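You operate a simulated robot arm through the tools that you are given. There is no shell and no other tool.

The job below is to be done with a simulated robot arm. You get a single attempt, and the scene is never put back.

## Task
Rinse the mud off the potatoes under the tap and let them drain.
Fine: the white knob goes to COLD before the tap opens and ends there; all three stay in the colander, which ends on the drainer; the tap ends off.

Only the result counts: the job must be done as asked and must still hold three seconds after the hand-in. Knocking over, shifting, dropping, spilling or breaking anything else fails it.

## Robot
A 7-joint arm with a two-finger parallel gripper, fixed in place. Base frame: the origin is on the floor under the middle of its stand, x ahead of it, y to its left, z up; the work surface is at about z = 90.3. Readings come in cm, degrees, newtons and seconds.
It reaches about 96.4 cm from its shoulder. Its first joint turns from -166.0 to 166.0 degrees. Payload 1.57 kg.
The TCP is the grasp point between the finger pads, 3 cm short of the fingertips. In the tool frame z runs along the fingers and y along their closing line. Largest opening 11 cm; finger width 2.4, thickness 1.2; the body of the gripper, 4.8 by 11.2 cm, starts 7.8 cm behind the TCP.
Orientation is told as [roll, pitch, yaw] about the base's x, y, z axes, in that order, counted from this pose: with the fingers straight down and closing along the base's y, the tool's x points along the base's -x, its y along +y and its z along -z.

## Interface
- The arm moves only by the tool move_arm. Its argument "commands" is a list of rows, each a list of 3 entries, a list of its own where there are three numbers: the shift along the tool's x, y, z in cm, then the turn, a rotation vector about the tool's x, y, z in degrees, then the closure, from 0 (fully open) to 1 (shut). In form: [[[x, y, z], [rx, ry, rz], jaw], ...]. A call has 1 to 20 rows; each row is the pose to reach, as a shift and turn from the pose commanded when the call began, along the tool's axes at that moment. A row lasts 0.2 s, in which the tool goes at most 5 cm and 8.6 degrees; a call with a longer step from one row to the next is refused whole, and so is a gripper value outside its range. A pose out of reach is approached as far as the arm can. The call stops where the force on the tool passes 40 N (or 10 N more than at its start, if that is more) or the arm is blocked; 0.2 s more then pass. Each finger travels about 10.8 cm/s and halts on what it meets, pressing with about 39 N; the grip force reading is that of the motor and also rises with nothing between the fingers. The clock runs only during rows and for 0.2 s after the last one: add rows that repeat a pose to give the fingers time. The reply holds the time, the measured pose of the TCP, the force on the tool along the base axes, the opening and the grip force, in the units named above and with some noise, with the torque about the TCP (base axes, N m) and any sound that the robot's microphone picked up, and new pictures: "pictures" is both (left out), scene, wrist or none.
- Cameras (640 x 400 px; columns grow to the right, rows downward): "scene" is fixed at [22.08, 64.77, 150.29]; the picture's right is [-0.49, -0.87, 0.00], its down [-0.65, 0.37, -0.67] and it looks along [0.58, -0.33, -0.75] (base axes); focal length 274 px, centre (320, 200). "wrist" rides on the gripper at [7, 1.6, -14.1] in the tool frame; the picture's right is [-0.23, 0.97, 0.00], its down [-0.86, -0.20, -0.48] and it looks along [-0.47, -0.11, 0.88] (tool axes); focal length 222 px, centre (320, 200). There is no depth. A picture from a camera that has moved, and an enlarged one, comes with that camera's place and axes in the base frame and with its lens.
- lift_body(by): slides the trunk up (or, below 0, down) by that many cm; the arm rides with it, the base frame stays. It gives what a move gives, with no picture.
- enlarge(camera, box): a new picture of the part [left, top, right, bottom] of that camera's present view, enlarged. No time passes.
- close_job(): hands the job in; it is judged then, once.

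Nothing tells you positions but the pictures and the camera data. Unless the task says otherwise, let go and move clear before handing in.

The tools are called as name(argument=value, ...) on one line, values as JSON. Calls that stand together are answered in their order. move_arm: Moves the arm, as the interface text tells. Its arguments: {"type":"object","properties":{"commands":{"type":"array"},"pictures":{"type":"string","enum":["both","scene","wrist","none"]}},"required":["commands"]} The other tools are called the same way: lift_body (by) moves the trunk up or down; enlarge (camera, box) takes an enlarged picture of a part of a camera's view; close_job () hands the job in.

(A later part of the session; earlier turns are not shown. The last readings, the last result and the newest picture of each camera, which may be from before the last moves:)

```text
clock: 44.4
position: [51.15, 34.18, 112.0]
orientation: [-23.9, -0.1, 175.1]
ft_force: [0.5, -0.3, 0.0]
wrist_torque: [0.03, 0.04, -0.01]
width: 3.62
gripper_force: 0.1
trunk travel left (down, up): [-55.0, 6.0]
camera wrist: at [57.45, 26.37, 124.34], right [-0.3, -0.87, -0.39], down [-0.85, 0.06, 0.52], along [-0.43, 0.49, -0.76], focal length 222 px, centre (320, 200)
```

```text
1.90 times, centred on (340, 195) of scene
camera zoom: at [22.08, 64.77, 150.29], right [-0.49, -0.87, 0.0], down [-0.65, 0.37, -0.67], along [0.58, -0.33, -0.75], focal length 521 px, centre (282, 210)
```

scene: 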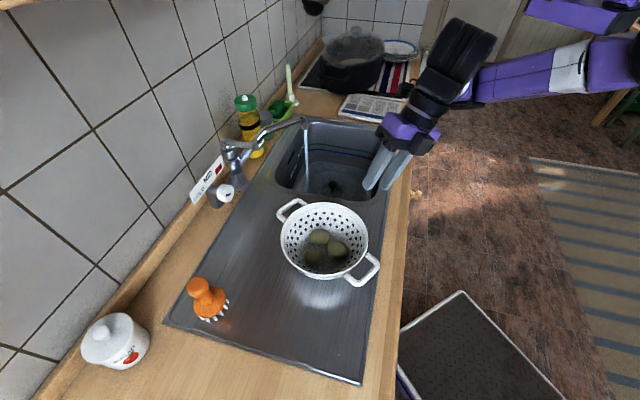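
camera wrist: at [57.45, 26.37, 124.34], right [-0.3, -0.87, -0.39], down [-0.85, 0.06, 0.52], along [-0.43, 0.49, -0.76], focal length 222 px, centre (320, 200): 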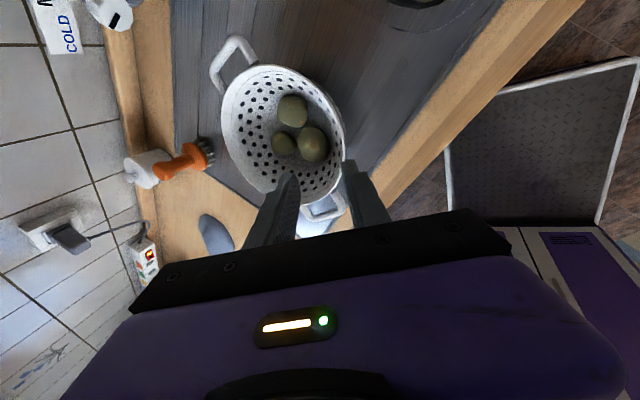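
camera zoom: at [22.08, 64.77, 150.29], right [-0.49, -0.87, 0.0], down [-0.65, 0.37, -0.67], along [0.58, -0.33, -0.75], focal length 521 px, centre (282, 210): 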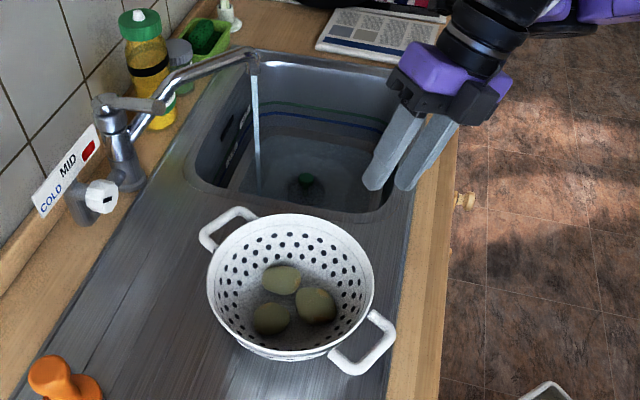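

Everything lines up; water level is still low. I'll move to the pre-insert point just above the rim and check alignment.

move_arm(commands=[[[0, 1.6, 3.5], [0, 0, 0], 0.67], [[0, 3.16, 7], [0, 0, 0], 0.67], [[0, 3.16, 9], [0, 0, 0], 0.67], [[0, 3.16, 10], [0, 0, 0], 0.67]])

enlarge(camera="wrist", box=[200, 60, 420, 230])

enlarge(camera="scene", box=[290, 130, 430, 260])

```text
clock: 45.4
position: [51.23, 35.24, 101.79]
orientation: [-23.8, -0.1, 175.1]
ft_force: [0.5, -0.3, -0.9]
wrist_torque: [0.01, 0.01, -0.01]
width: 3.62
gripper_force: 0.1
trunk travel left (down, up): [-55.0, 6.0]
camera wrist: at [57.57, 27.45, 114.01], right [-0.3, -0.87, -0.39], down [-0.85, 0.06, 0.52], along [-0.43, 0.49, -0.76], focal length 222 px, centre (320, 200)
```

scene: 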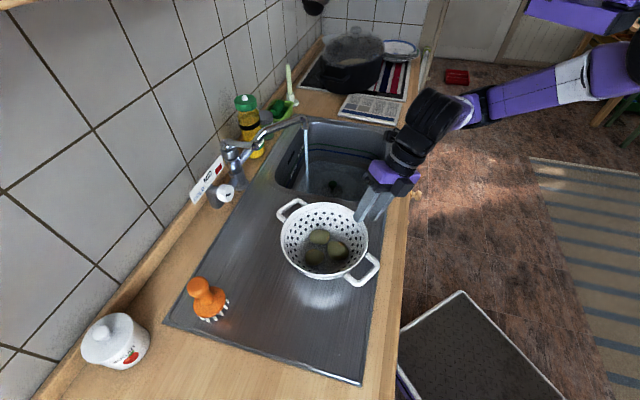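
wrist: 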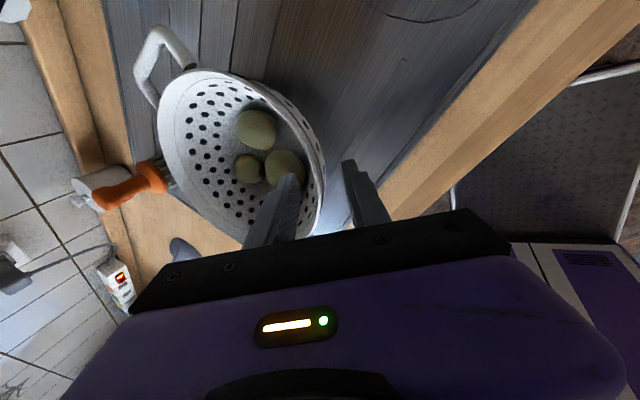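

```text
2.35 times, centred on (310, 145) of wrist
camera zoom: at [57.57, 27.45, 114.01], right [-0.3, -0.87, -0.39], down [-0.85, 0.06, 0.52], along [-0.43, 0.49, -0.76], focal length 523 px, centre (344, 329)
```

zoom: 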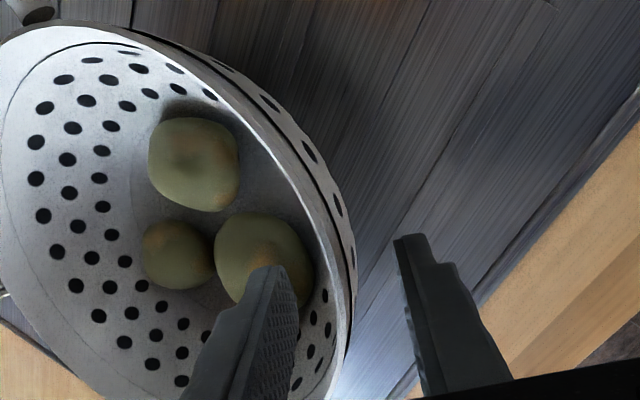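

```text
3.08 times, centred on (360, 195) of scene
camera zoom: at [22.08, 64.77, 150.29], right [-0.49, -0.87, 0.0], down [-0.65, 0.37, -0.67], along [0.58, -0.33, -0.75], focal length 841 px, centre (197, 215)
```

zoom: 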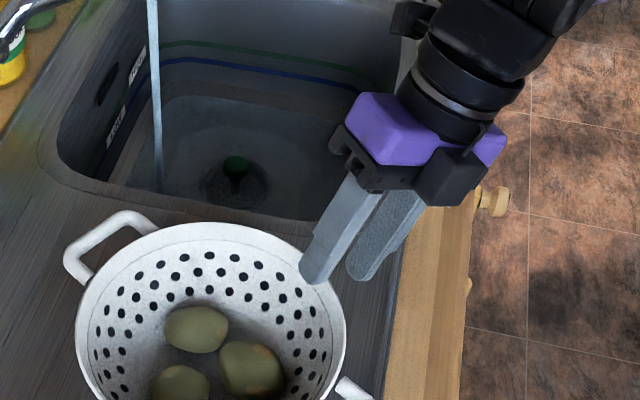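

The rim is centred between the fingers. I'll lower 5 cm along the wall slope.

move_arm(commands=[[[0, 0, 1.2], [0, 0, 0], 0.67], [[0, 0, 2.4], [0, 0, 0], 0.67], [[0, 0, 3.6], [0, 0, 0], 0.67], [[0, 0, 4.8], [0, 0, 0], 0.67]])

enlarge(camera="wrist", box=[200, 60, 420, 230])

enlarge(camera="scene", box=[270, 150, 410, 290])

```text
clock: 46.4
position: [51.49, 37.2, 97.16]
orientation: [-23.8, -0.1, 175.1]
ft_force: [-0.3, 0.2, 0.1]
wrist_torque: [0.04, -0.02, -0.01]
width: 3.62
gripper_force: 0.1
trunk travel left (down, up): [-55.0, 6.0]
camera wrist: at [57.77, 29.39, 109.42], right [-0.3, -0.87, -0.39], down [-0.85, 0.06, 0.52], along [-0.43, 0.49, -0.76], focal length 222 px, centre (320, 200)
```

scene: 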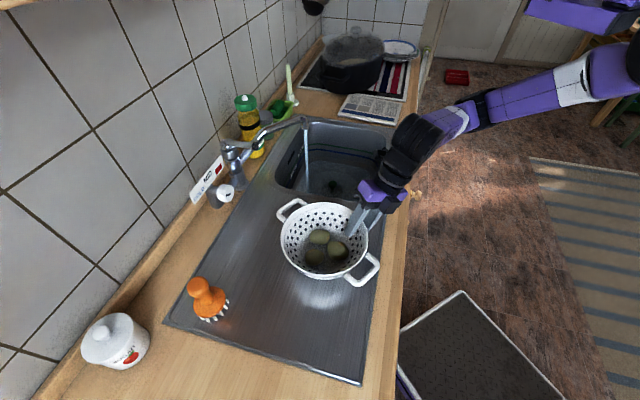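
wrist: 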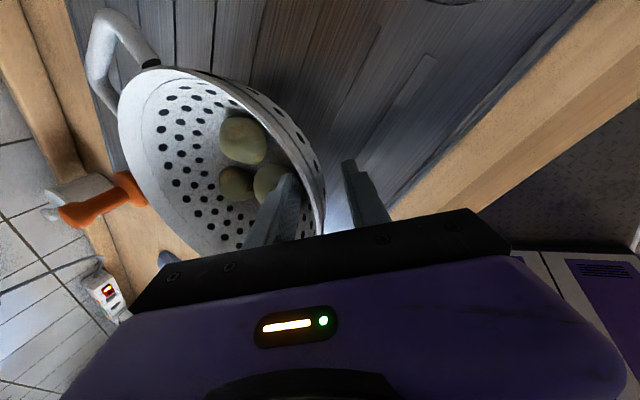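

```text
2.35 times, centred on (310, 145) of wrist
camera zoom: at [57.77, 29.39, 109.42], right [-0.3, -0.87, -0.39], down [-0.85, 0.06, 0.52], along [-0.43, 0.49, -0.76], focal length 523 px, centre (344, 329)
```

zoom: 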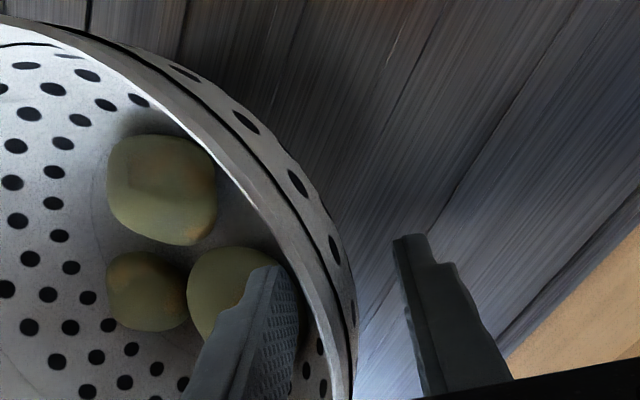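

```text
2.86 times, centred on (340, 220) of scene
camera zoom: at [22.08, 64.77, 150.29], right [-0.49, -0.87, 0.0], down [-0.65, 0.37, -0.67], along [0.58, -0.33, -0.75], focal length 781 px, centre (263, 143)
```

zoom: 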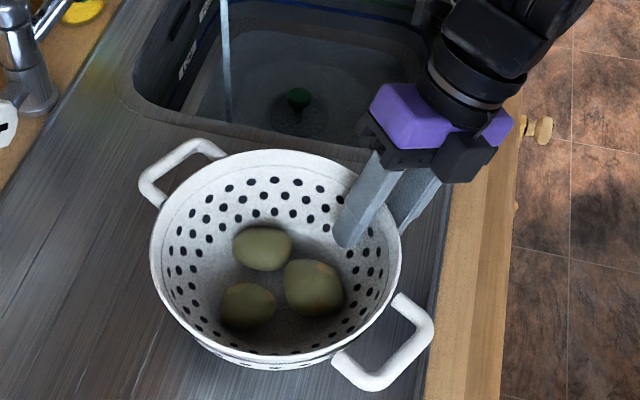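

The inner finger is inside and the outer one outside the wall. Closing the grip.

move_arm(commands=[[[0, 0, 0.4], [0, 0, 0], 0.75], [[0, 0, 0.4], [0, 0, 0], 0.85], [[0, 0, 0.4], [0, 0, 0], 1], [[0, 0, 0.4], [0, 0, 0], 1], [[0, 0, 0.4], [0, 0, 0], 1]])

enlarge(camera="scene", box=[270, 150, 410, 290])

```text
clock: 47.6
position: [51.36, 37.34, 96.83]
orientation: [-23.7, -0.1, 175.2]
ft_force: [0.9, 0.1, 2.3]
wrist_torque: [-0.03, 0.04, -0.09]
width: 1.04
gripper_force: 28.8
trunk travel left (down, up): [-55.0, 6.0]
camera wrist: at [57.75, 29.53, 109.04], right [-0.3, -0.87, -0.39], down [-0.85, 0.06, 0.52], along [-0.43, 0.49, -0.76], focal length 222 px, centre (320, 200)
```

scene: 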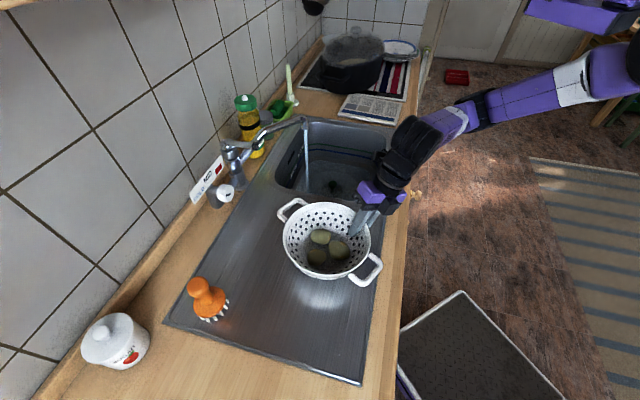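
wrist: 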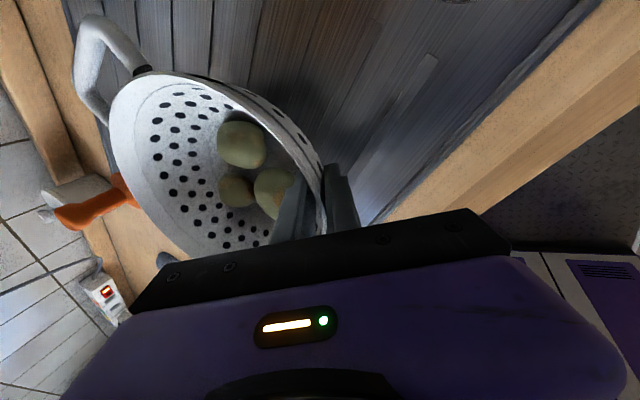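

```text
2.86 times, centred on (340, 220) of scene
camera zoom: at [22.08, 64.77, 150.29], right [-0.49, -0.87, 0.0], down [-0.65, 0.37, -0.67], along [0.58, -0.33, -0.75], focal length 781 px, centre (263, 143)
```

zoom: 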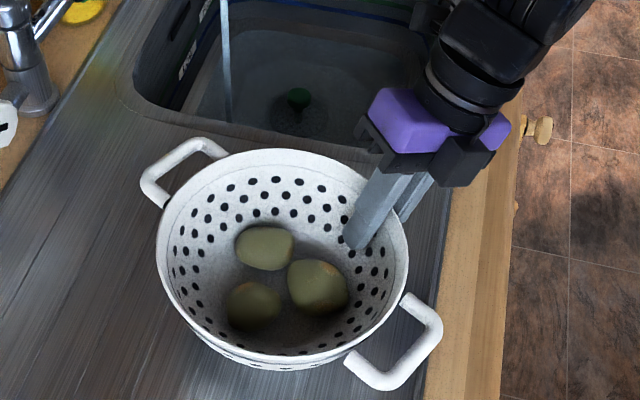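

The rim is gripped at 1.0 cm width. I'll lift slowly by 3 cm and watch for tilt.

move_arm(commands=[[[0, -0.2, -0.46], [0, 0, 0], 1], [[0, -0.41, -0.91], [0, 0, 0], 1], [[0, -0.61, -1.37], [0, 0, 0], 1], [[0, -0.81, -1.83], [0, 0, 0], 1], [[0, -1.02, -2.29], [0, 0, 0], 1], [[0, -1.22, -2.74], [0, 0, 0], 1]])

enlarge(camera="scene", box=[260, 120, 420, 290])

```text
clock: 49.0
position: [51.56, 37.28, 99.84]
orientation: [-23.8, -0.1, 175.1]
ft_force: [0.5, 0.9, -5.7]
wrist_torque: [-0.49, 0.04, -0.02]
width: 1.04
gripper_force: 28.0
trunk travel left (down, up): [-55.0, 6.0]
camera wrist: at [57.82, 29.51, 112.09], right [-0.3, -0.87, -0.39], down [-0.85, 0.06, 0.52], along [-0.43, 0.49, -0.76], focal length 222 px, centre (320, 200)
```

scene: 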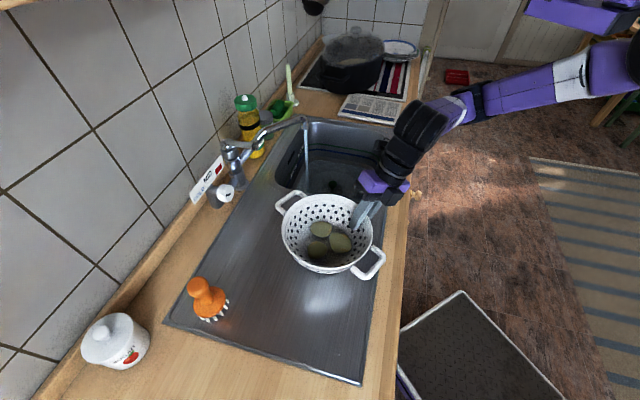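
wrist: 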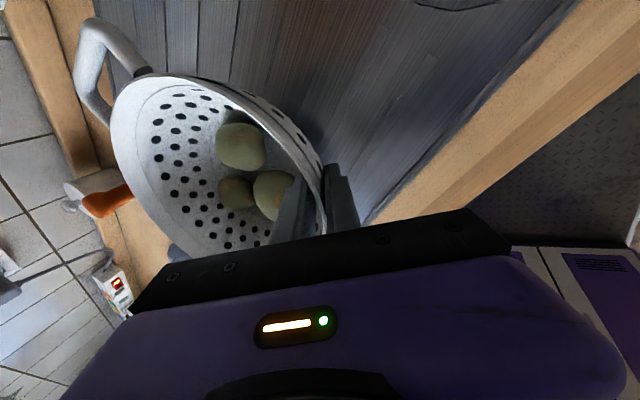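

```text
2.35 times, centred on (340, 205) of scene
camera zoom: at [22.08, 64.77, 150.29], right [-0.49, -0.87, 0.0], down [-0.65, 0.37, -0.67], along [0.58, -0.33, -0.75], focal length 643 px, centre (273, 188)
```

zoom: 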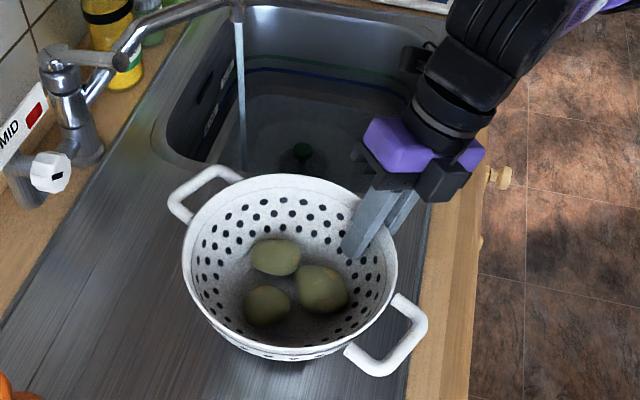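

It lifts cleanly, level, at about 0.6 kg. I'll carry it toward the spout, rotating it about 30° on the way so its far handle stays clear of the soap bottle. I'll pause at 80 % to check.

move_arm(commands=[[[1.08, 0.28, -0.13], [0, 0.49, 1.1], 1], [[2.71, 0.7, -0.31], [0, 1.22, 2.74], 1], [[4.6, 1.19, -0.53], [0, 2.07, 4.66], 1], [[6.77, 1.75, -0.78], [0, 3.05, 6.85], 1], [[8.93, 2.31, -1.03], [0, 4.03, 9.04], 1], [[11.1, 2.87, -1.28], [0, 5.0, 11.23], 1], [[13.26, 3.43, -1.53], [0, 5.98, 13.43], 1], [[15.43, 4.0, -1.78], [0, 6.95, 15.62], 1], [[17.6, 4.56, -2.03], [0, 7.93, 17.81], 1], [[19.49, 5.05, -2.25], [0, 8.78, 19.73], 1], [[20.84, 5.4, -2.41], [0, 9.39, 21.1], 1], [[21.66, 5.61, -2.5], [0, 9.76, 21.92], 1]])

enlarge(camera="scene", box=[220, 80, 420, 240])

enlarge(camera="wrist", box=[50, 0, 400, 240])

```text
clock: 51.6
position: [72.29, 29.42, 99.93]
orientation: [-23.7, 0.0, 151.1]
ft_force: [-0.4, 1.2, -6.2]
wrist_torque: [-0.52, 0.28, -0.01]
width: 1.04
gripper_force: 28.3
trunk travel left (down, up): [-55.0, 6.0]
camera wrist: at [75.02, 19.69, 112.09], right [-0.63, -0.67, -0.39], down [-0.75, 0.41, 0.52], along [-0.19, 0.62, -0.76], focal length 222 px, centre (320, 200)
```

scene: 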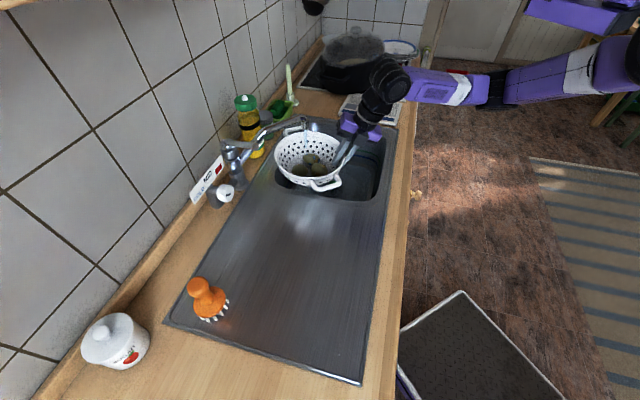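
wrist: 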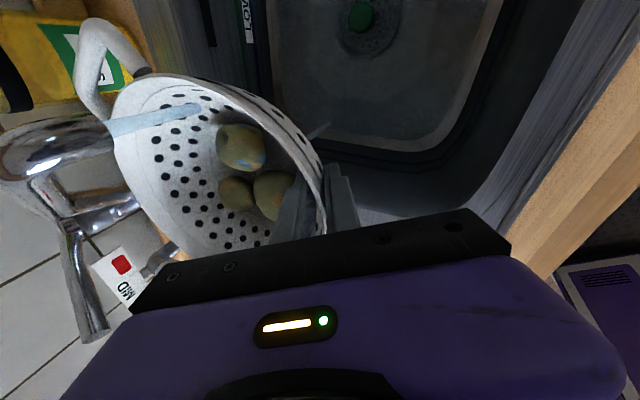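

```text
2.50 times, centred on (320, 160) of scene
camera zoom: at [22.08, 64.77, 150.29], right [-0.49, -0.87, 0.0], down [-0.65, 0.37, -0.67], along [0.58, -0.33, -0.75], focal length 684 px, centre (320, 300)
```

zoom: 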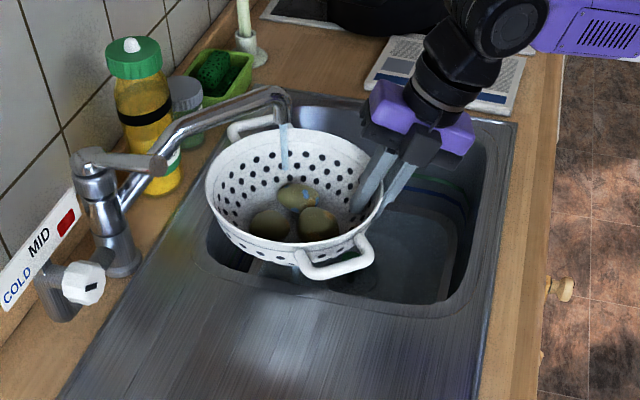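

```text
1.67 times, centred on (225, 120) of wrist
camera zoom: at [75.02, 19.69, 112.09], right [-0.63, -0.67, -0.39], down [-0.75, 0.41, 0.52], along [-0.19, 0.62, -0.76], focal length 370 px, centre (478, 333)
```

zoom: 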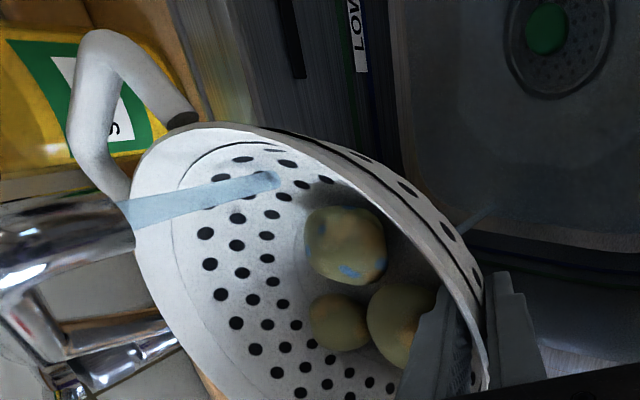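

The stream now enters the colander just beyond one potato, and everything is stable. I'll shift about 3.4 cm so the stream falls on that first potato, and hold there.

move_arm(commands=[[[1.0, -0.4, 0.17], [0, 0, 0], 1], [[2.1, -0.9, 0.35], [0, 0, 0], 1], [[3.1, -1.3, 0.55], [0, 0, 0], 1], [[3.1, -1.3, 0.55], [0, 0, 0], 1], [[3.1, -1.3, 0.55], [0, 0, 0], 1], [[3.1, -1.3, 0.55], [0, 0, 0], 1], [[3.1, -1.3, 0.55], [0, 0, 0], 1], [[3.1, -1.3, 0.55], [0, 0, 0], 1]])

enlarge(camera="wrist", box=[80, 40, 340, 240])

enlarge(camera="scene", box=[250, 90, 400, 220])

```text
clock: 53.4
position: [75.73, 29.06, 99.95]
orientation: [-23.8, 0.0, 151.1]
ft_force: [0.0, -0.1, -4.5]
wrist_torque: [-0.38, 0.19, -0.01]
width: 1.06
gripper_force: 28.3
trunk travel left (down, up): [-55.0, 6.0]
camera wrist: at [78.39, 19.35, 112.17], right [-0.63, -0.67, -0.39], down [-0.75, 0.4, 0.52], along [-0.19, 0.62, -0.76], focal length 222 px, centre (320, 200)
```

scene: 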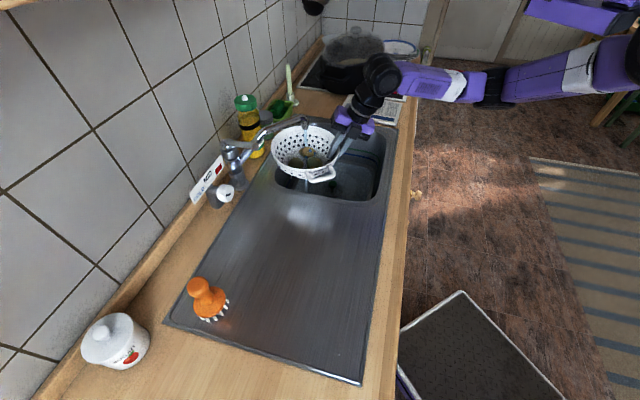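
wrist: 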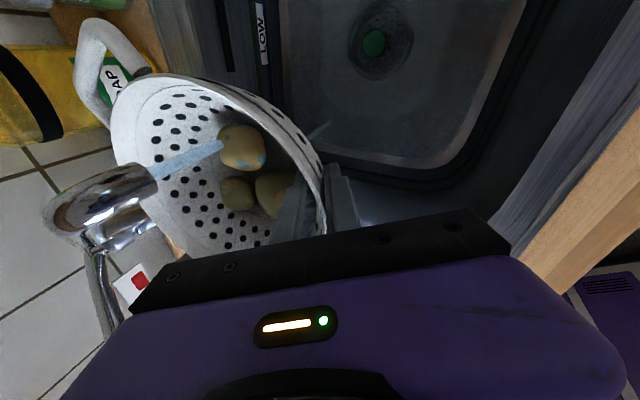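

```text
2.00 times, centred on (210, 140) of wrist
camera zoom: at [78.39, 19.35, 112.17], right [-0.63, -0.67, -0.39], down [-0.75, 0.4, 0.52], along [-0.19, 0.62, -0.76], focal length 444 px, centre (540, 320)
```

zoom: 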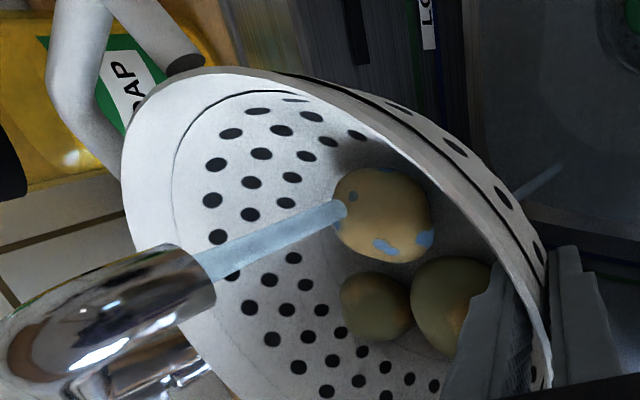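

```text
3.08 times, centred on (325, 155) of scene
camera zoom: at [22.08, 64.77, 150.29], right [-0.49, -0.87, 0.0], down [-0.65, 0.37, -0.67], along [0.58, -0.33, -0.75], focal length 841 px, centre (305, 338)
```

zoom: 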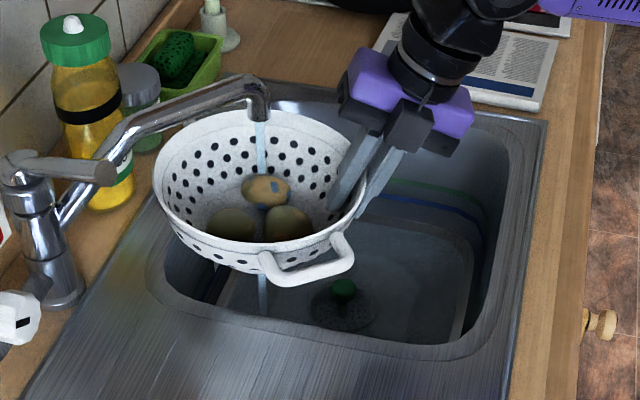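

The first potato is visibly clean (tan now, no longer olive). Next I'll shift so the stream falls on the second potato.

move_arm(commands=[[[0, 0, 0], [0, 0, 0], 1], [[0, 0, 0], [0, 0, 0], 1], [[0, 0, 0], [0, 0, 0], 1], [[1.0, 0.7, -0.3], [0, 0, 0], 1], [[2.3, 1.6, -0.7], [0, 0, 0], 1], [[3.6, 2.5, -1.1], [0, 0, 0], 1], [[4.76, 3.34, -1.49], [0, 0, 0], 1], [[4.76, 3.34, -1.49], [0, 0, 0], 1], [[4.76, 3.34, -1.49], [0, 0, 0], 1], [[4.76, 3.34, -1.49], [0, 0, 0], 1], [[4.76, 3.34, -1.49], [0, 0, 0], 1], [[4.76, 3.34, -1.49], [0, 0, 0], 1], [[4.76, 3.34, -1.49], [0, 0, 0], 1]])

enlarge(camera="wrist", box=[80, 40, 340, 240])

enlarge(camera="scene", box=[250, 90, 400, 220])

```text
clock: 56.2
position: [78.26, 23.51, 99.97]
orientation: [-23.7, 0.0, 151.1]
ft_force: [-0.8, -0.2, -4.1]
wrist_torque: [-0.38, 0.17, -0.01]
width: 1.02
gripper_force: 28.0
trunk travel left (down, up): [-55.0, 6.0]
camera wrist: at [80.82, 13.83, 112.25], right [-0.63, -0.67, -0.39], down [-0.75, 0.4, 0.52], along [-0.19, 0.62, -0.76], focal length 222 px, centre (320, 200)
```

scene: 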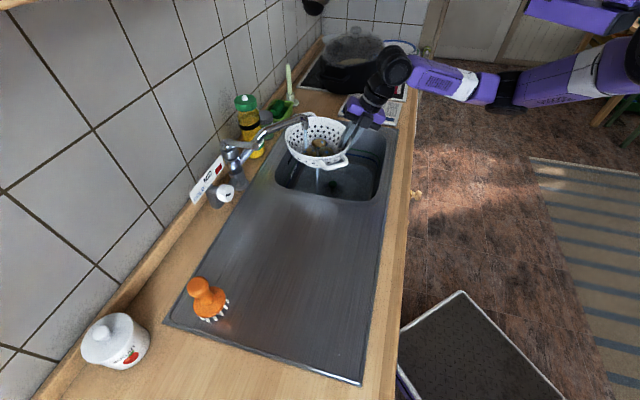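
wrist: 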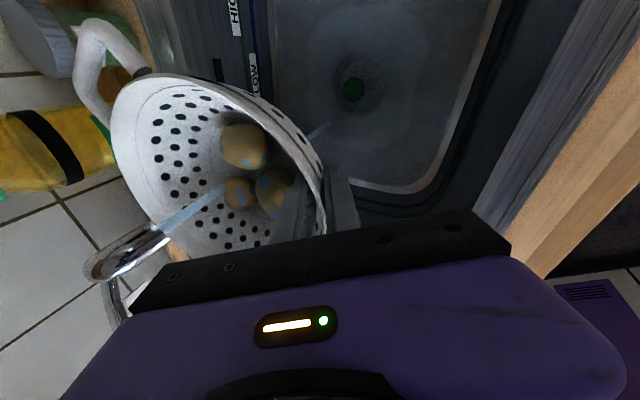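

```text
2.00 times, centred on (210, 140) of wrist
camera zoom: at [80.82, 13.83, 112.25], right [-0.63, -0.67, -0.39], down [-0.75, 0.4, 0.52], along [-0.19, 0.62, -0.76], focal length 444 px, centre (540, 320)
```

zoom: 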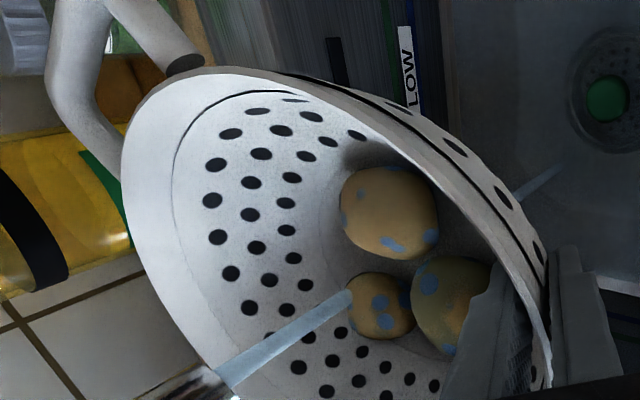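

```text
3.08 times, centred on (325, 155) of scene
camera zoom: at [22.08, 64.77, 150.29], right [-0.49, -0.87, 0.0], down [-0.65, 0.37, -0.67], along [0.58, -0.33, -0.75], focal length 841 px, centre (305, 338)
```

zoom: 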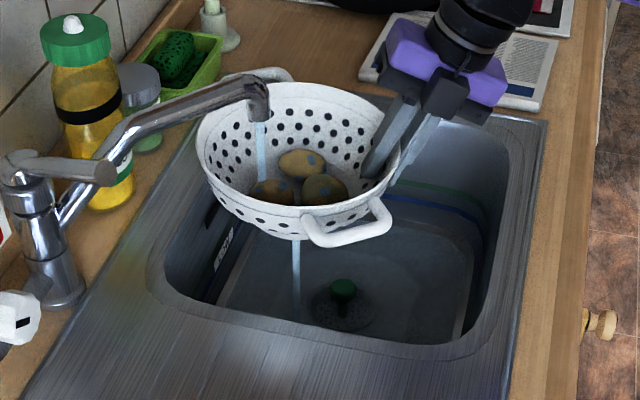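

Two potatoes are clean; the third, nearest the fingers, is only partly wet. I'll shift and rotate the colander slightly so the stream falls on it, keeping its handle clear of the jar and bottle.

move_arm(commands=[[[-0.4, -0.9, 0.4], [0, 1.2, 2.7], 1], [[-0.9, -2.0, 0.9], [0, 2.7, 6.2], 1], [[-1.4, -3.2, 1.4], [0, 4.4, 10], 1], [[-1.9, -4.37, 1.95], [0, 6.1, 13.7], 1], [[-1.9, -4.37, 1.95], [0, 6.1, 13.7], 1], [[-1.9, -4.37, 1.95], [0, 6.1, 13.7], 1], [[-1.9, -4.37, 1.95], [0, 6.1, 13.7], 1], [[-1.9, -4.37, 1.95], [0, 6.1, 13.7], 1], [[-1.9, -4.37, 1.95], [0, 6.1, 13.7], 1], [[-1.9, -4.37, 1.95], [0, 6.1, 13.7], 1], [[-1.9, -4.37, 1.95], [0, 6.1, 13.7], 1]])

enlarge(camera="wrist", box=[80, 40, 340, 240])

enlarge(camera="scene", box=[240, 80, 400, 220])

```text
clock: 58.6
position: [78.77, 28.78, 99.74]
orientation: [-23.9, 0.0, 136.1]
ft_force: [0.7, -0.5, -4.3]
wrist_torque: [-0.3, 0.27, 0.0]
width: 1.02
gripper_force: 28.2
trunk travel left (down, up): [-55.0, 6.0]
camera wrist: at [78.81, 18.77, 112.0], right [-0.78, -0.48, -0.39], down [-0.62, 0.59, 0.52], along [-0.02, 0.65, -0.76], focal length 222 px, centre (320, 200)
```

scene: 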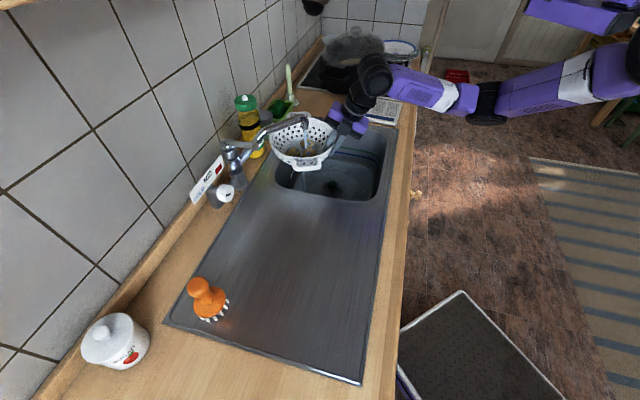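
wrist: 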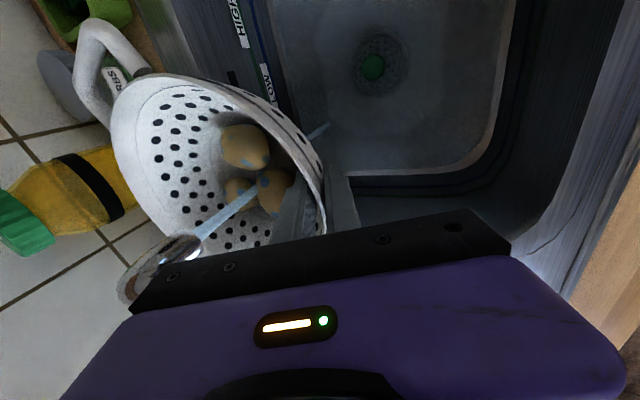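

```text
2.00 times, centred on (210, 140) of wrist
camera zoom: at [78.81, 18.77, 112.0], right [-0.78, -0.48, -0.39], down [-0.62, 0.59, 0.52], along [-0.02, 0.65, -0.76], focal length 444 px, centre (540, 320)
```

zoom: 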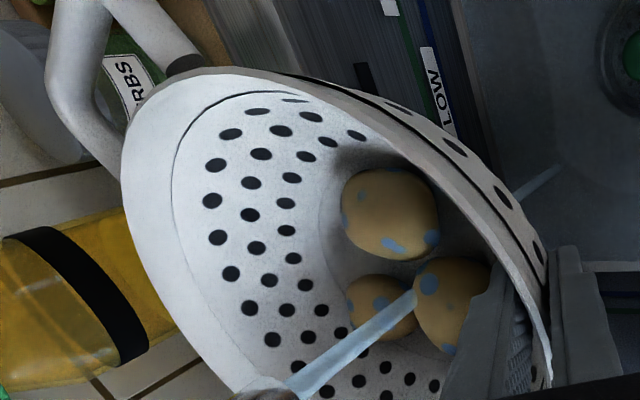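

```text
2.86 times, centred on (320, 150) of scene
camera zoom: at [22.08, 64.77, 150.29], right [-0.49, -0.87, 0.0], down [-0.65, 0.37, -0.67], along [0.58, -0.33, -0.75], focal length 781 px, centre (320, 343)
```

zoom: 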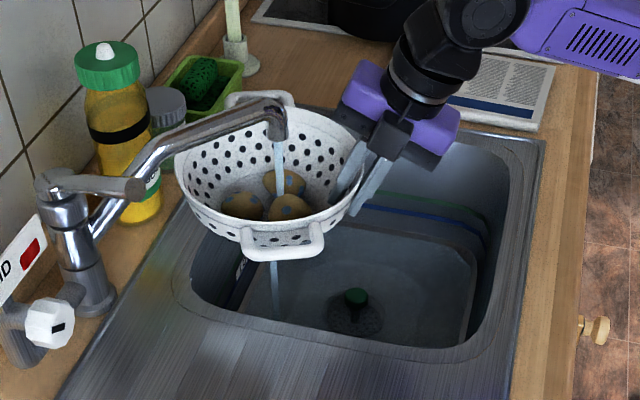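

All three potatoes look tan now. I'll zoom in to check for remaining mud.

enlarge(camera="wrist", box=[200, 110, 320, 230])

enlarge(camera="scene", box=[275, 120, 335, 170])

```text
3.33 times, centred on (260, 170) of wrist
camera zoom: at [78.81, 18.77, 112.0], right [-0.78, -0.48, -0.39], down [-0.62, 0.59, 0.52], along [-0.02, 0.65, -0.76], focal length 740 px, centre (520, 300)
```

zoom: 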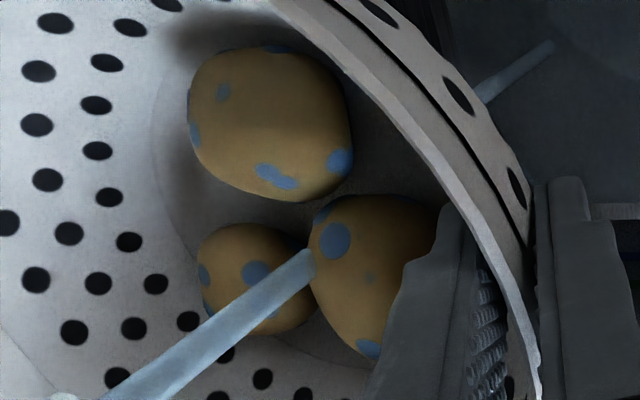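

```text
8.00 times, centred on (305, 145) of scene
camera zoom: at [22.08, 64.77, 150.29], right [-0.49, -0.87, 0.0], down [-0.65, 0.37, -0.67], along [0.58, -0.33, -0.75], focal length 2188 px, centre (440, 640)
```

zoom: 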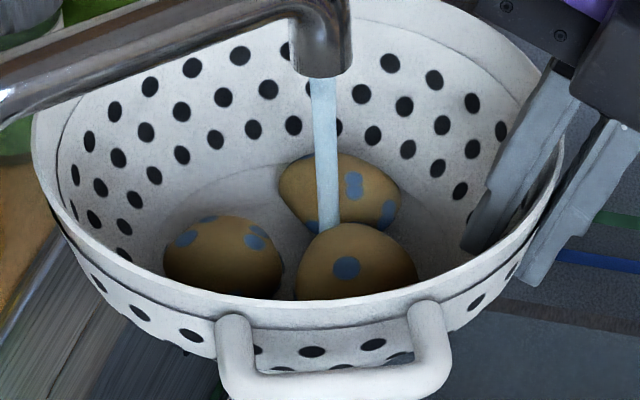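

The potatoes are uniformly tan, with only blue water beads left. I'll rinse this one a second more, then give the second potato another second.

move_arm(commands=[[[0, 0, 0], [0, 0, 0], 1], [[0, 0, 0], [0, 0, 0], 1], [[0, 0, 0], [0, 0, 0], 1], [[0, 0, 0], [0, 0, 0], 1], [[0, 0, 0], [0, 0, 0], 1], [[0, 1.4, -0.65], [0, 0, 0], 1], [[0, 2.9, -1.3], [0, 0, 0], 1], [[-0.1, 4.4, -1.96], [0, 0, 0], 1], [[-0.1, 4.4, -1.96], [0, 0, 0], 1], [[-0.1, 4.4, -1.96], [0, 0, 0], 1], [[-0.1, 4.4, -1.96], [0, 0, 0], 1], [[-0.1, 4.4, -1.96], [0, 0, 0], 1], [[-0.1, 4.4, -1.96], [0, 0, 0], 1]])

enlarge(camera="wrist", box=[160, 100, 320, 230])

enlarge(camera="scene", box=[265, 90, 395, 210])

```text
clock: 61.4
position: [75.38, 25.37, 99.67]
orientation: [-23.9, 0.0, 136.1]
ft_force: [0.0, -0.1, -5.4]
wrist_torque: [-0.33, 0.26, 0.01]
width: 1.02
gripper_force: 27.9
trunk travel left (down, up): [-55.0, 6.0]
camera wrist: at [75.49, 15.32, 112.05], right [-0.78, -0.48, -0.39], down [-0.62, 0.59, 0.52], along [-0.02, 0.65, -0.76], focal length 222 px, centre (320, 200)
```

scene: 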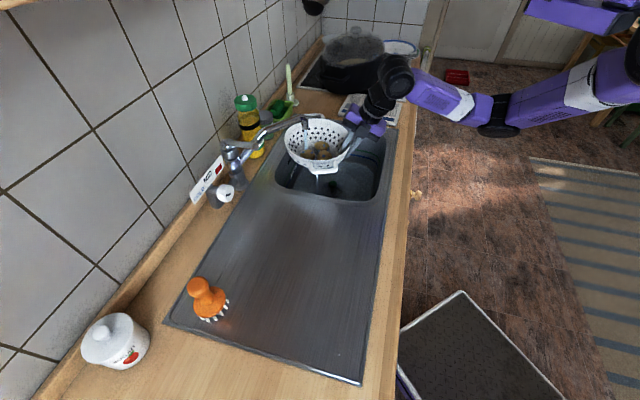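
wrist: 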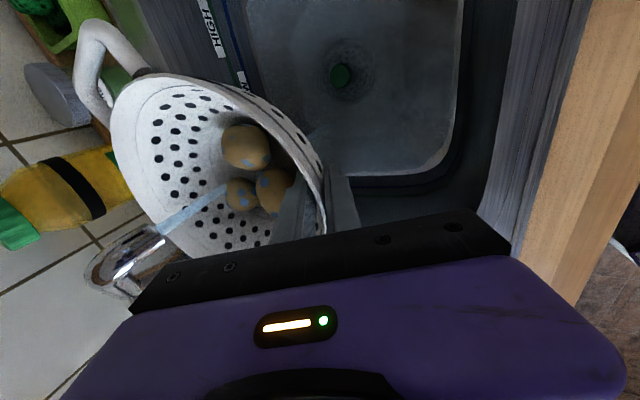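

```text
3.08 times, centred on (240, 165) of wrist
camera zoom: at [75.49, 15.32, 112.05], right [-0.78, -0.48, -0.39], down [-0.62, 0.59, 0.52], along [-0.02, 0.65, -0.76], focal length 684 px, centre (566, 308)
```

zoom: 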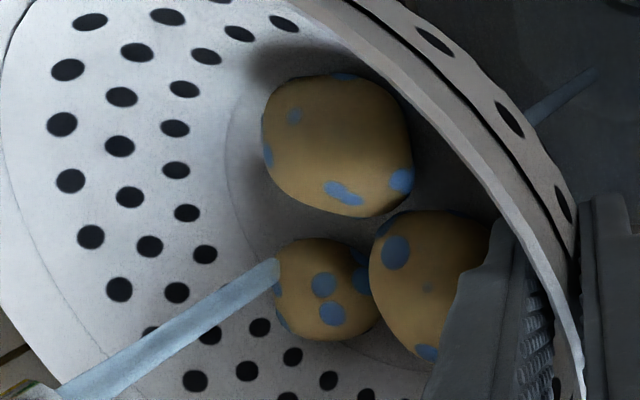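

```text
3.33 times, centred on (330, 150) of scene
camera zoom: at [22.08, 64.77, 150.29], right [-0.49, -0.87, 0.0], down [-0.65, 0.37, -0.67], along [0.58, -0.33, -0.75], focal length 912 px, centre (287, 367)
```

zoom: 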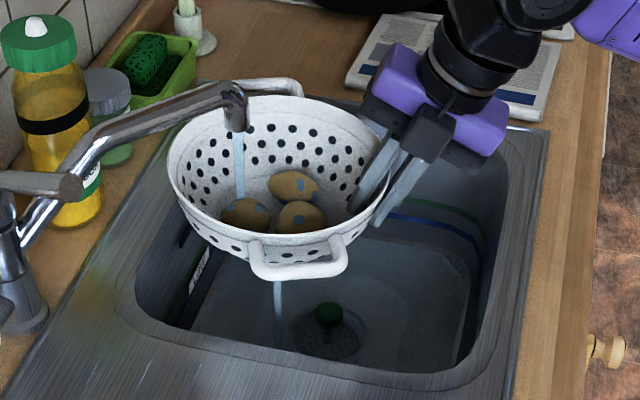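

All three are clean. Now I'll carry the colander back over the drainer along the reverse path.

move_arm(commands=[[[-1.02, 0.29, -0.13], [0, -0.64, -1.42], 1], [[-2.55, 0.73, -0.33], [0, -1.59, -3.56], 1], [[-4.58, 1.32, -0.59], [0, -2.86, -6.41], 1], [[-6.88, 1.97, -0.88], [0, -4.29, -9.61], 1], [[-9.17, 2.63, -1.17], [0, -5.72, -12.8], 1], [[-11.46, 3.29, -1.46], [0, -7.16, -16.0], 1], [[-13.75, 3.95, -1.76], [0, -8.59, -19.2], 1], [[-16.05, 4.61, -2.05], [0, -10.0, -22.4], 1], [[-18.34, 5.26, -2.34], [0, -11.4, -25.6], 1], [[-20.38, 5.85, -2.6], [0, -12.7, -28.5], 1], [[-22.41, 6.43, -2.86], [0, -14.0, -31.3], 1], [[-24.2, 6.94, -3.09], [0, -15.1, -33.8], 1], [[-25.47, 7.31, -3.25], [0, -15.9, -35.6], 1], [[-25.47, 7.31, -3.25], [0, -15.9, -35.6], 1]])

enlarge(camera="scene", box=[250, 110, 410, 290])

```text
clock: 64.4
position: [51.41, 37.18, 99.87]
orientation: [-23.7, -0.1, 175.1]
ft_force: [0.2, -0.3, -4.7]
wrist_torque: [-0.42, 0.01, 0.0]
width: 1.01
gripper_force: 28.4
trunk travel left (down, up): [-55.0, 6.0]
camera wrist: at [57.89, 29.37, 112.18], right [-0.3, -0.87, -0.39], down [-0.85, 0.06, 0.52], along [-0.43, 0.49, -0.76], focal length 222 px, centre (320, 200)
```

scene: 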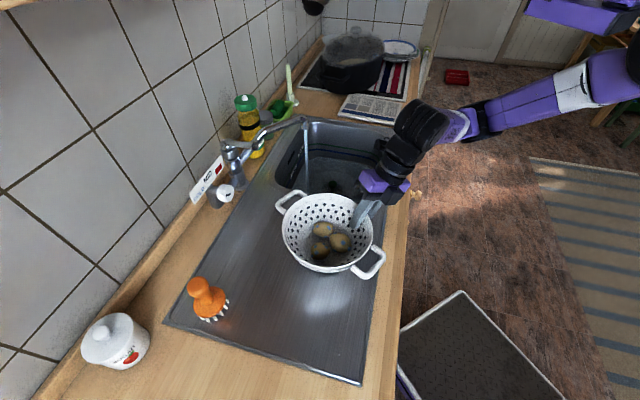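
wrist: 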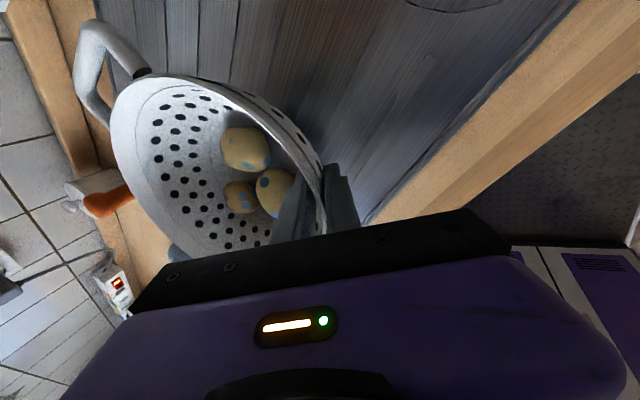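

```text
2.22 times, centred on (330, 200) of scene
camera zoom: at [22.08, 64.77, 150.29], right [-0.49, -0.87, 0.0], down [-0.65, 0.37, -0.67], along [0.58, -0.33, -0.75], focal length 608 px, centre (298, 200)
```

zoom: 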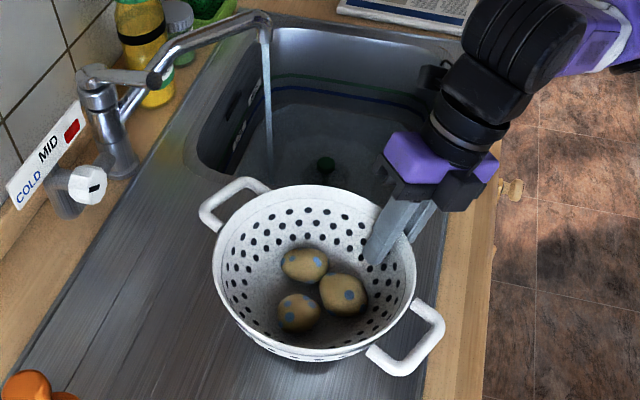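

Back over the drainer. I'll lower it gently by 3 cm.

move_arm(commands=[[[0, 0.24, 0.55], [0, 0, 0], 1], [[0, 0.53, 1.19], [0, 0, 0], 1], [[0, 0.77, 1.74], [0, 0, 0], 1], [[0, 0.98, 2.19], [0, 0, 0], 1], [[0, 1.1, 2.47], [0, 0, 0], 1], [[0, 1.18, 2.65], [0, 0, 0], 1], [[0, 1.22, 2.74], [0, 0, 0], 1]], pictures="scene")

```text
clock: 66.0
position: [51.52, 37.16, 96.92]
orientation: [-23.8, -0.3, 175.2]
ft_force: [0.0, 0.0, -5.4]
wrist_torque: [-0.41, 0.0, 0.0]
width: 0.98
gripper_force: 28.1
trunk travel left (down, up): [-55.0, 6.0]
```

scene: 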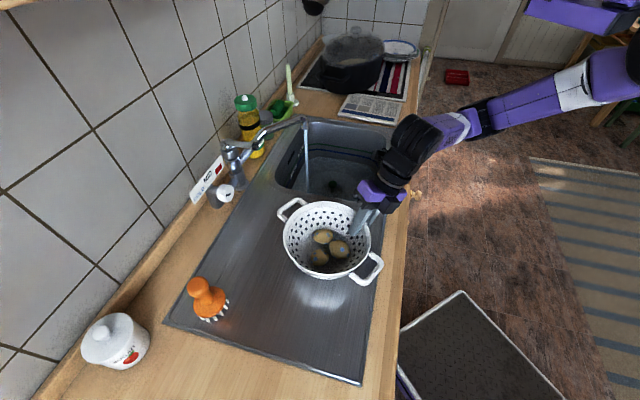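

It is not touching down yet (full weight still on the hand). I'll lower a little further in small steps.

move_arm(commands=[[[0, 0.06, 0.14], [0, 0, 0], 1], [[0, 0.1, 0.23], [0, 0, 0], 1], [[0, 0.14, 0.32], [0, 0, 0], 1]], pictures="none")

```text
clock: 66.8
position: [51.56, 37.2, 96.86]
orientation: [-24.1, -0.1, 175.1]
ft_force: [-0.3, -9.9, 22.5]
wrist_torque: [0.28, 0.45, 0.17]
width: 1.01
gripper_force: 28.3
trunk travel left (down, up): [-55.0, 6.0]
```

It's resting on the drainer now. I'll relieve the pressure slightly, open a little, and withdraw along the wall.

move_arm(commands=[[[0, -0.06, -0.15], [0, 0, 0], 1], [[0, -0.06, -0.15], [0, 0, 0], 0.85], [[0, -0.06, -0.15], [0, 0, 0], 0.78], [[0, -0.06, -0.15], [0, 0, 0], 0.78]])

enlarge(camera="wrist", box=[160, 60, 400, 240])

```text
clock: 67.8
position: [51.52, 37.39, 96.56]
orientation: [-23.7, -0.1, 175.1]
ft_force: [-0.4, 0.2, -0.2]
wrist_torque: [0.03, 0.04, -0.02]
width: 2.42
gripper_force: 0.1
trunk travel left (down, up): [-55.0, 6.0]
camera wrist: at [57.85, 29.49, 108.97], right [-0.3, -0.87, -0.39], down [-0.85, 0.06, 0.52], along [-0.43, 0.49, -0.76], focal length 222 px, centre (320, 200)
```

scene: 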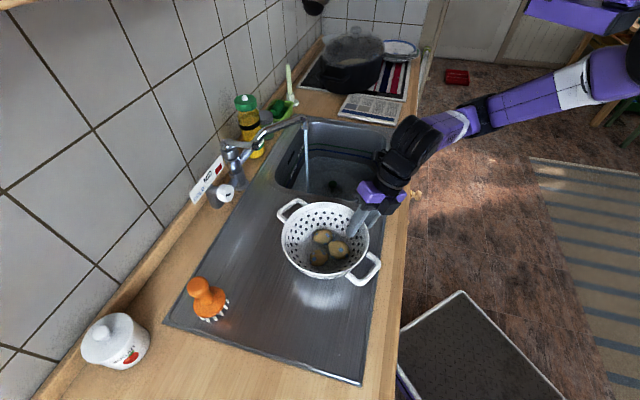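
wrist: 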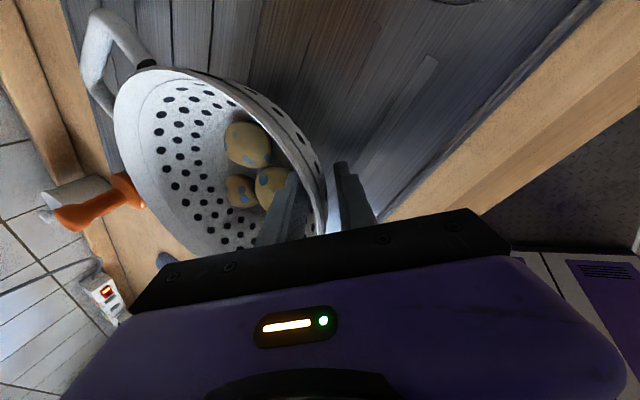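

```text
2.22 times, centred on (280, 150) of wrist
camera zoom: at [57.85, 29.49, 108.97], right [-0.3, -0.87, -0.39], down [-0.85, 0.06, 0.52], along [-0.43, 0.49, -0.76], focal length 494 px, centre (409, 311)
```

zoom: 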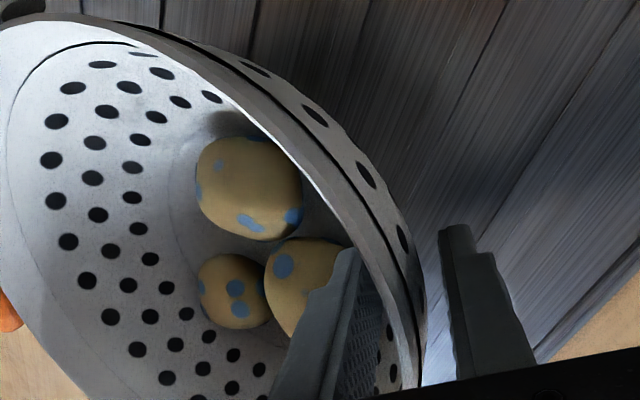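

The grip is free with no contact force. Withdrawing straight back along the fingers.

move_arm(commands=[[[0, 0, -1.2], [0, 0, 0], 0.78], [[0, 0, -2.8], [0, 0, 0], 0.78], [[0, 0, -5], [0, 0, 0], 0.78], [[0, 0, -8], [0, 0, 0], 0.78], [[0, 0, -12], [0, 0, 0], 0.78], [[0, 0, -16], [0, 0, 0], 0.78]])

enlarge(camera="scene", box=[190, 90, 410, 300])

```text
clock: 69.2
position: [50.53, 30.7, 111.36]
orientation: [-23.8, -0.1, 175.0]
ft_force: [-0.1, 0.1, 0.0]
wrist_torque: [0.0, -0.03, -0.03]
width: 2.39
gripper_force: 0.0
trunk travel left (down, up): [-55.0, 6.0]
camera wrist: at [56.91, 22.98, 123.69], right [-0.3, -0.87, -0.39], down [-0.85, 0.06, 0.52], along [-0.43, 0.49, -0.76], focal length 222 px, centre (320, 200)
```

scene: 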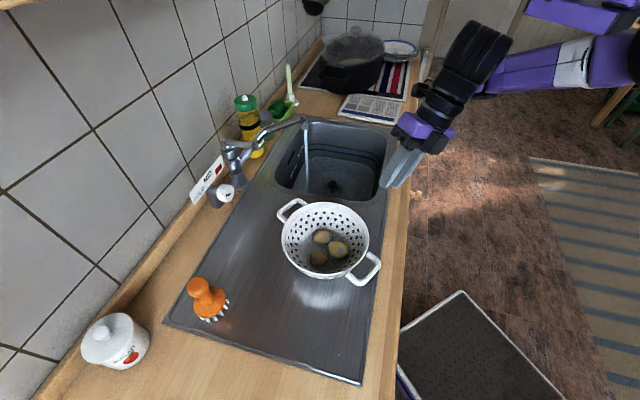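
wrist: 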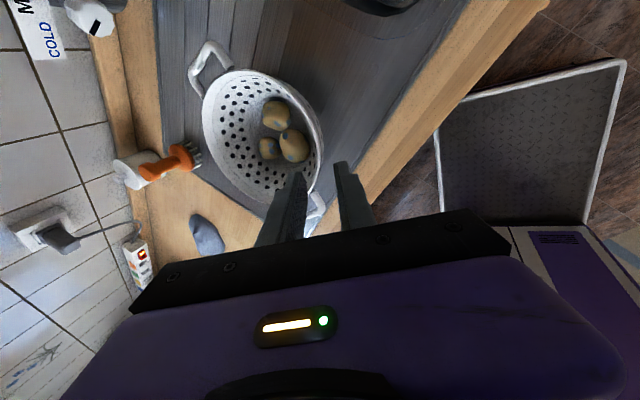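

```text
1.90 times, centred on (300, 195) of scene
camera zoom: at [22.08, 64.77, 150.29], right [-0.49, -0.87, 0.0], down [-0.65, 0.37, -0.67], along [0.58, -0.33, -0.75], focal length 521 px, centre (358, 210)
```

zoom: 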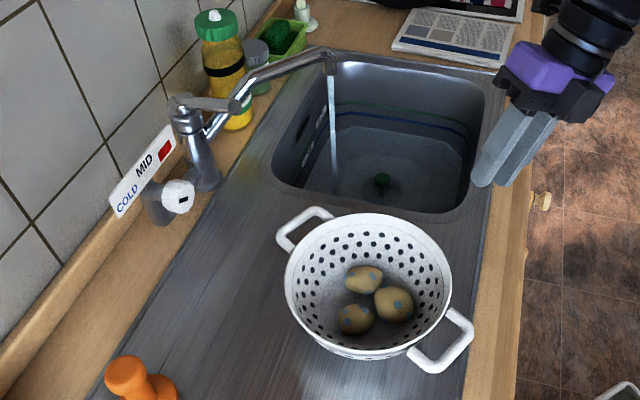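

Clean potatoes are in the colander on the drainer. Now I'll close the tap by returning the hand to the forward-pointing posture, above the lever this time.

move_arm(commands=[[[0, -1.4, -3.2], [-6, 0, 0], 0.9], [[0, -2.8, -6.4], [-12, 0, 0], 1], [[0, -4.3, -9.6], [-18, 0, 0], 1], [[0, -5.7, -12.8], [-23.8, 0, 0], 1]], pictures="none")

move_arm(commands=[[[0, 0, 0], [0, 0, -8.3], 1], [[0, 0, 0], [0, 0, -16.6], 1], [[0, 0, 0], [0, 0, -25], 1], [[0, 0, 0], [0, 0, -33.3], 1], [[0, 0, 0], [0, 0, -41.6], 1], [[0, 0, 0], [0, 0, -50], 1]], pictures="scene")

```text
clock: 70.2
position: [50.96, 30.9, 125.38]
orientation: [-0.1, -0.1, 175.1]
ft_force: [-0.6, -1.0, 0.0]
wrist_torque: [0.07, -0.04, -0.02]
width: 0.0
gripper_force: 21.4
trunk travel left (down, up): [-55.0, 6.0]
```

```text
clock: 71.6
position: [51.03, 30.78, 125.26]
orientation: [0.0, 0.0, -134.7]
ft_force: [-0.2, -0.6, 1.1]
wrist_torque: [0.01, 0.0, 0.01]
width: 0.0
gripper_force: 21.6
trunk travel left (down, up): [-55.0, 6.0]
```

scene: 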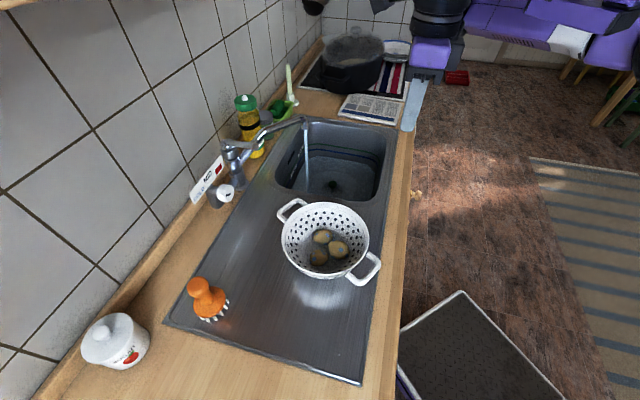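

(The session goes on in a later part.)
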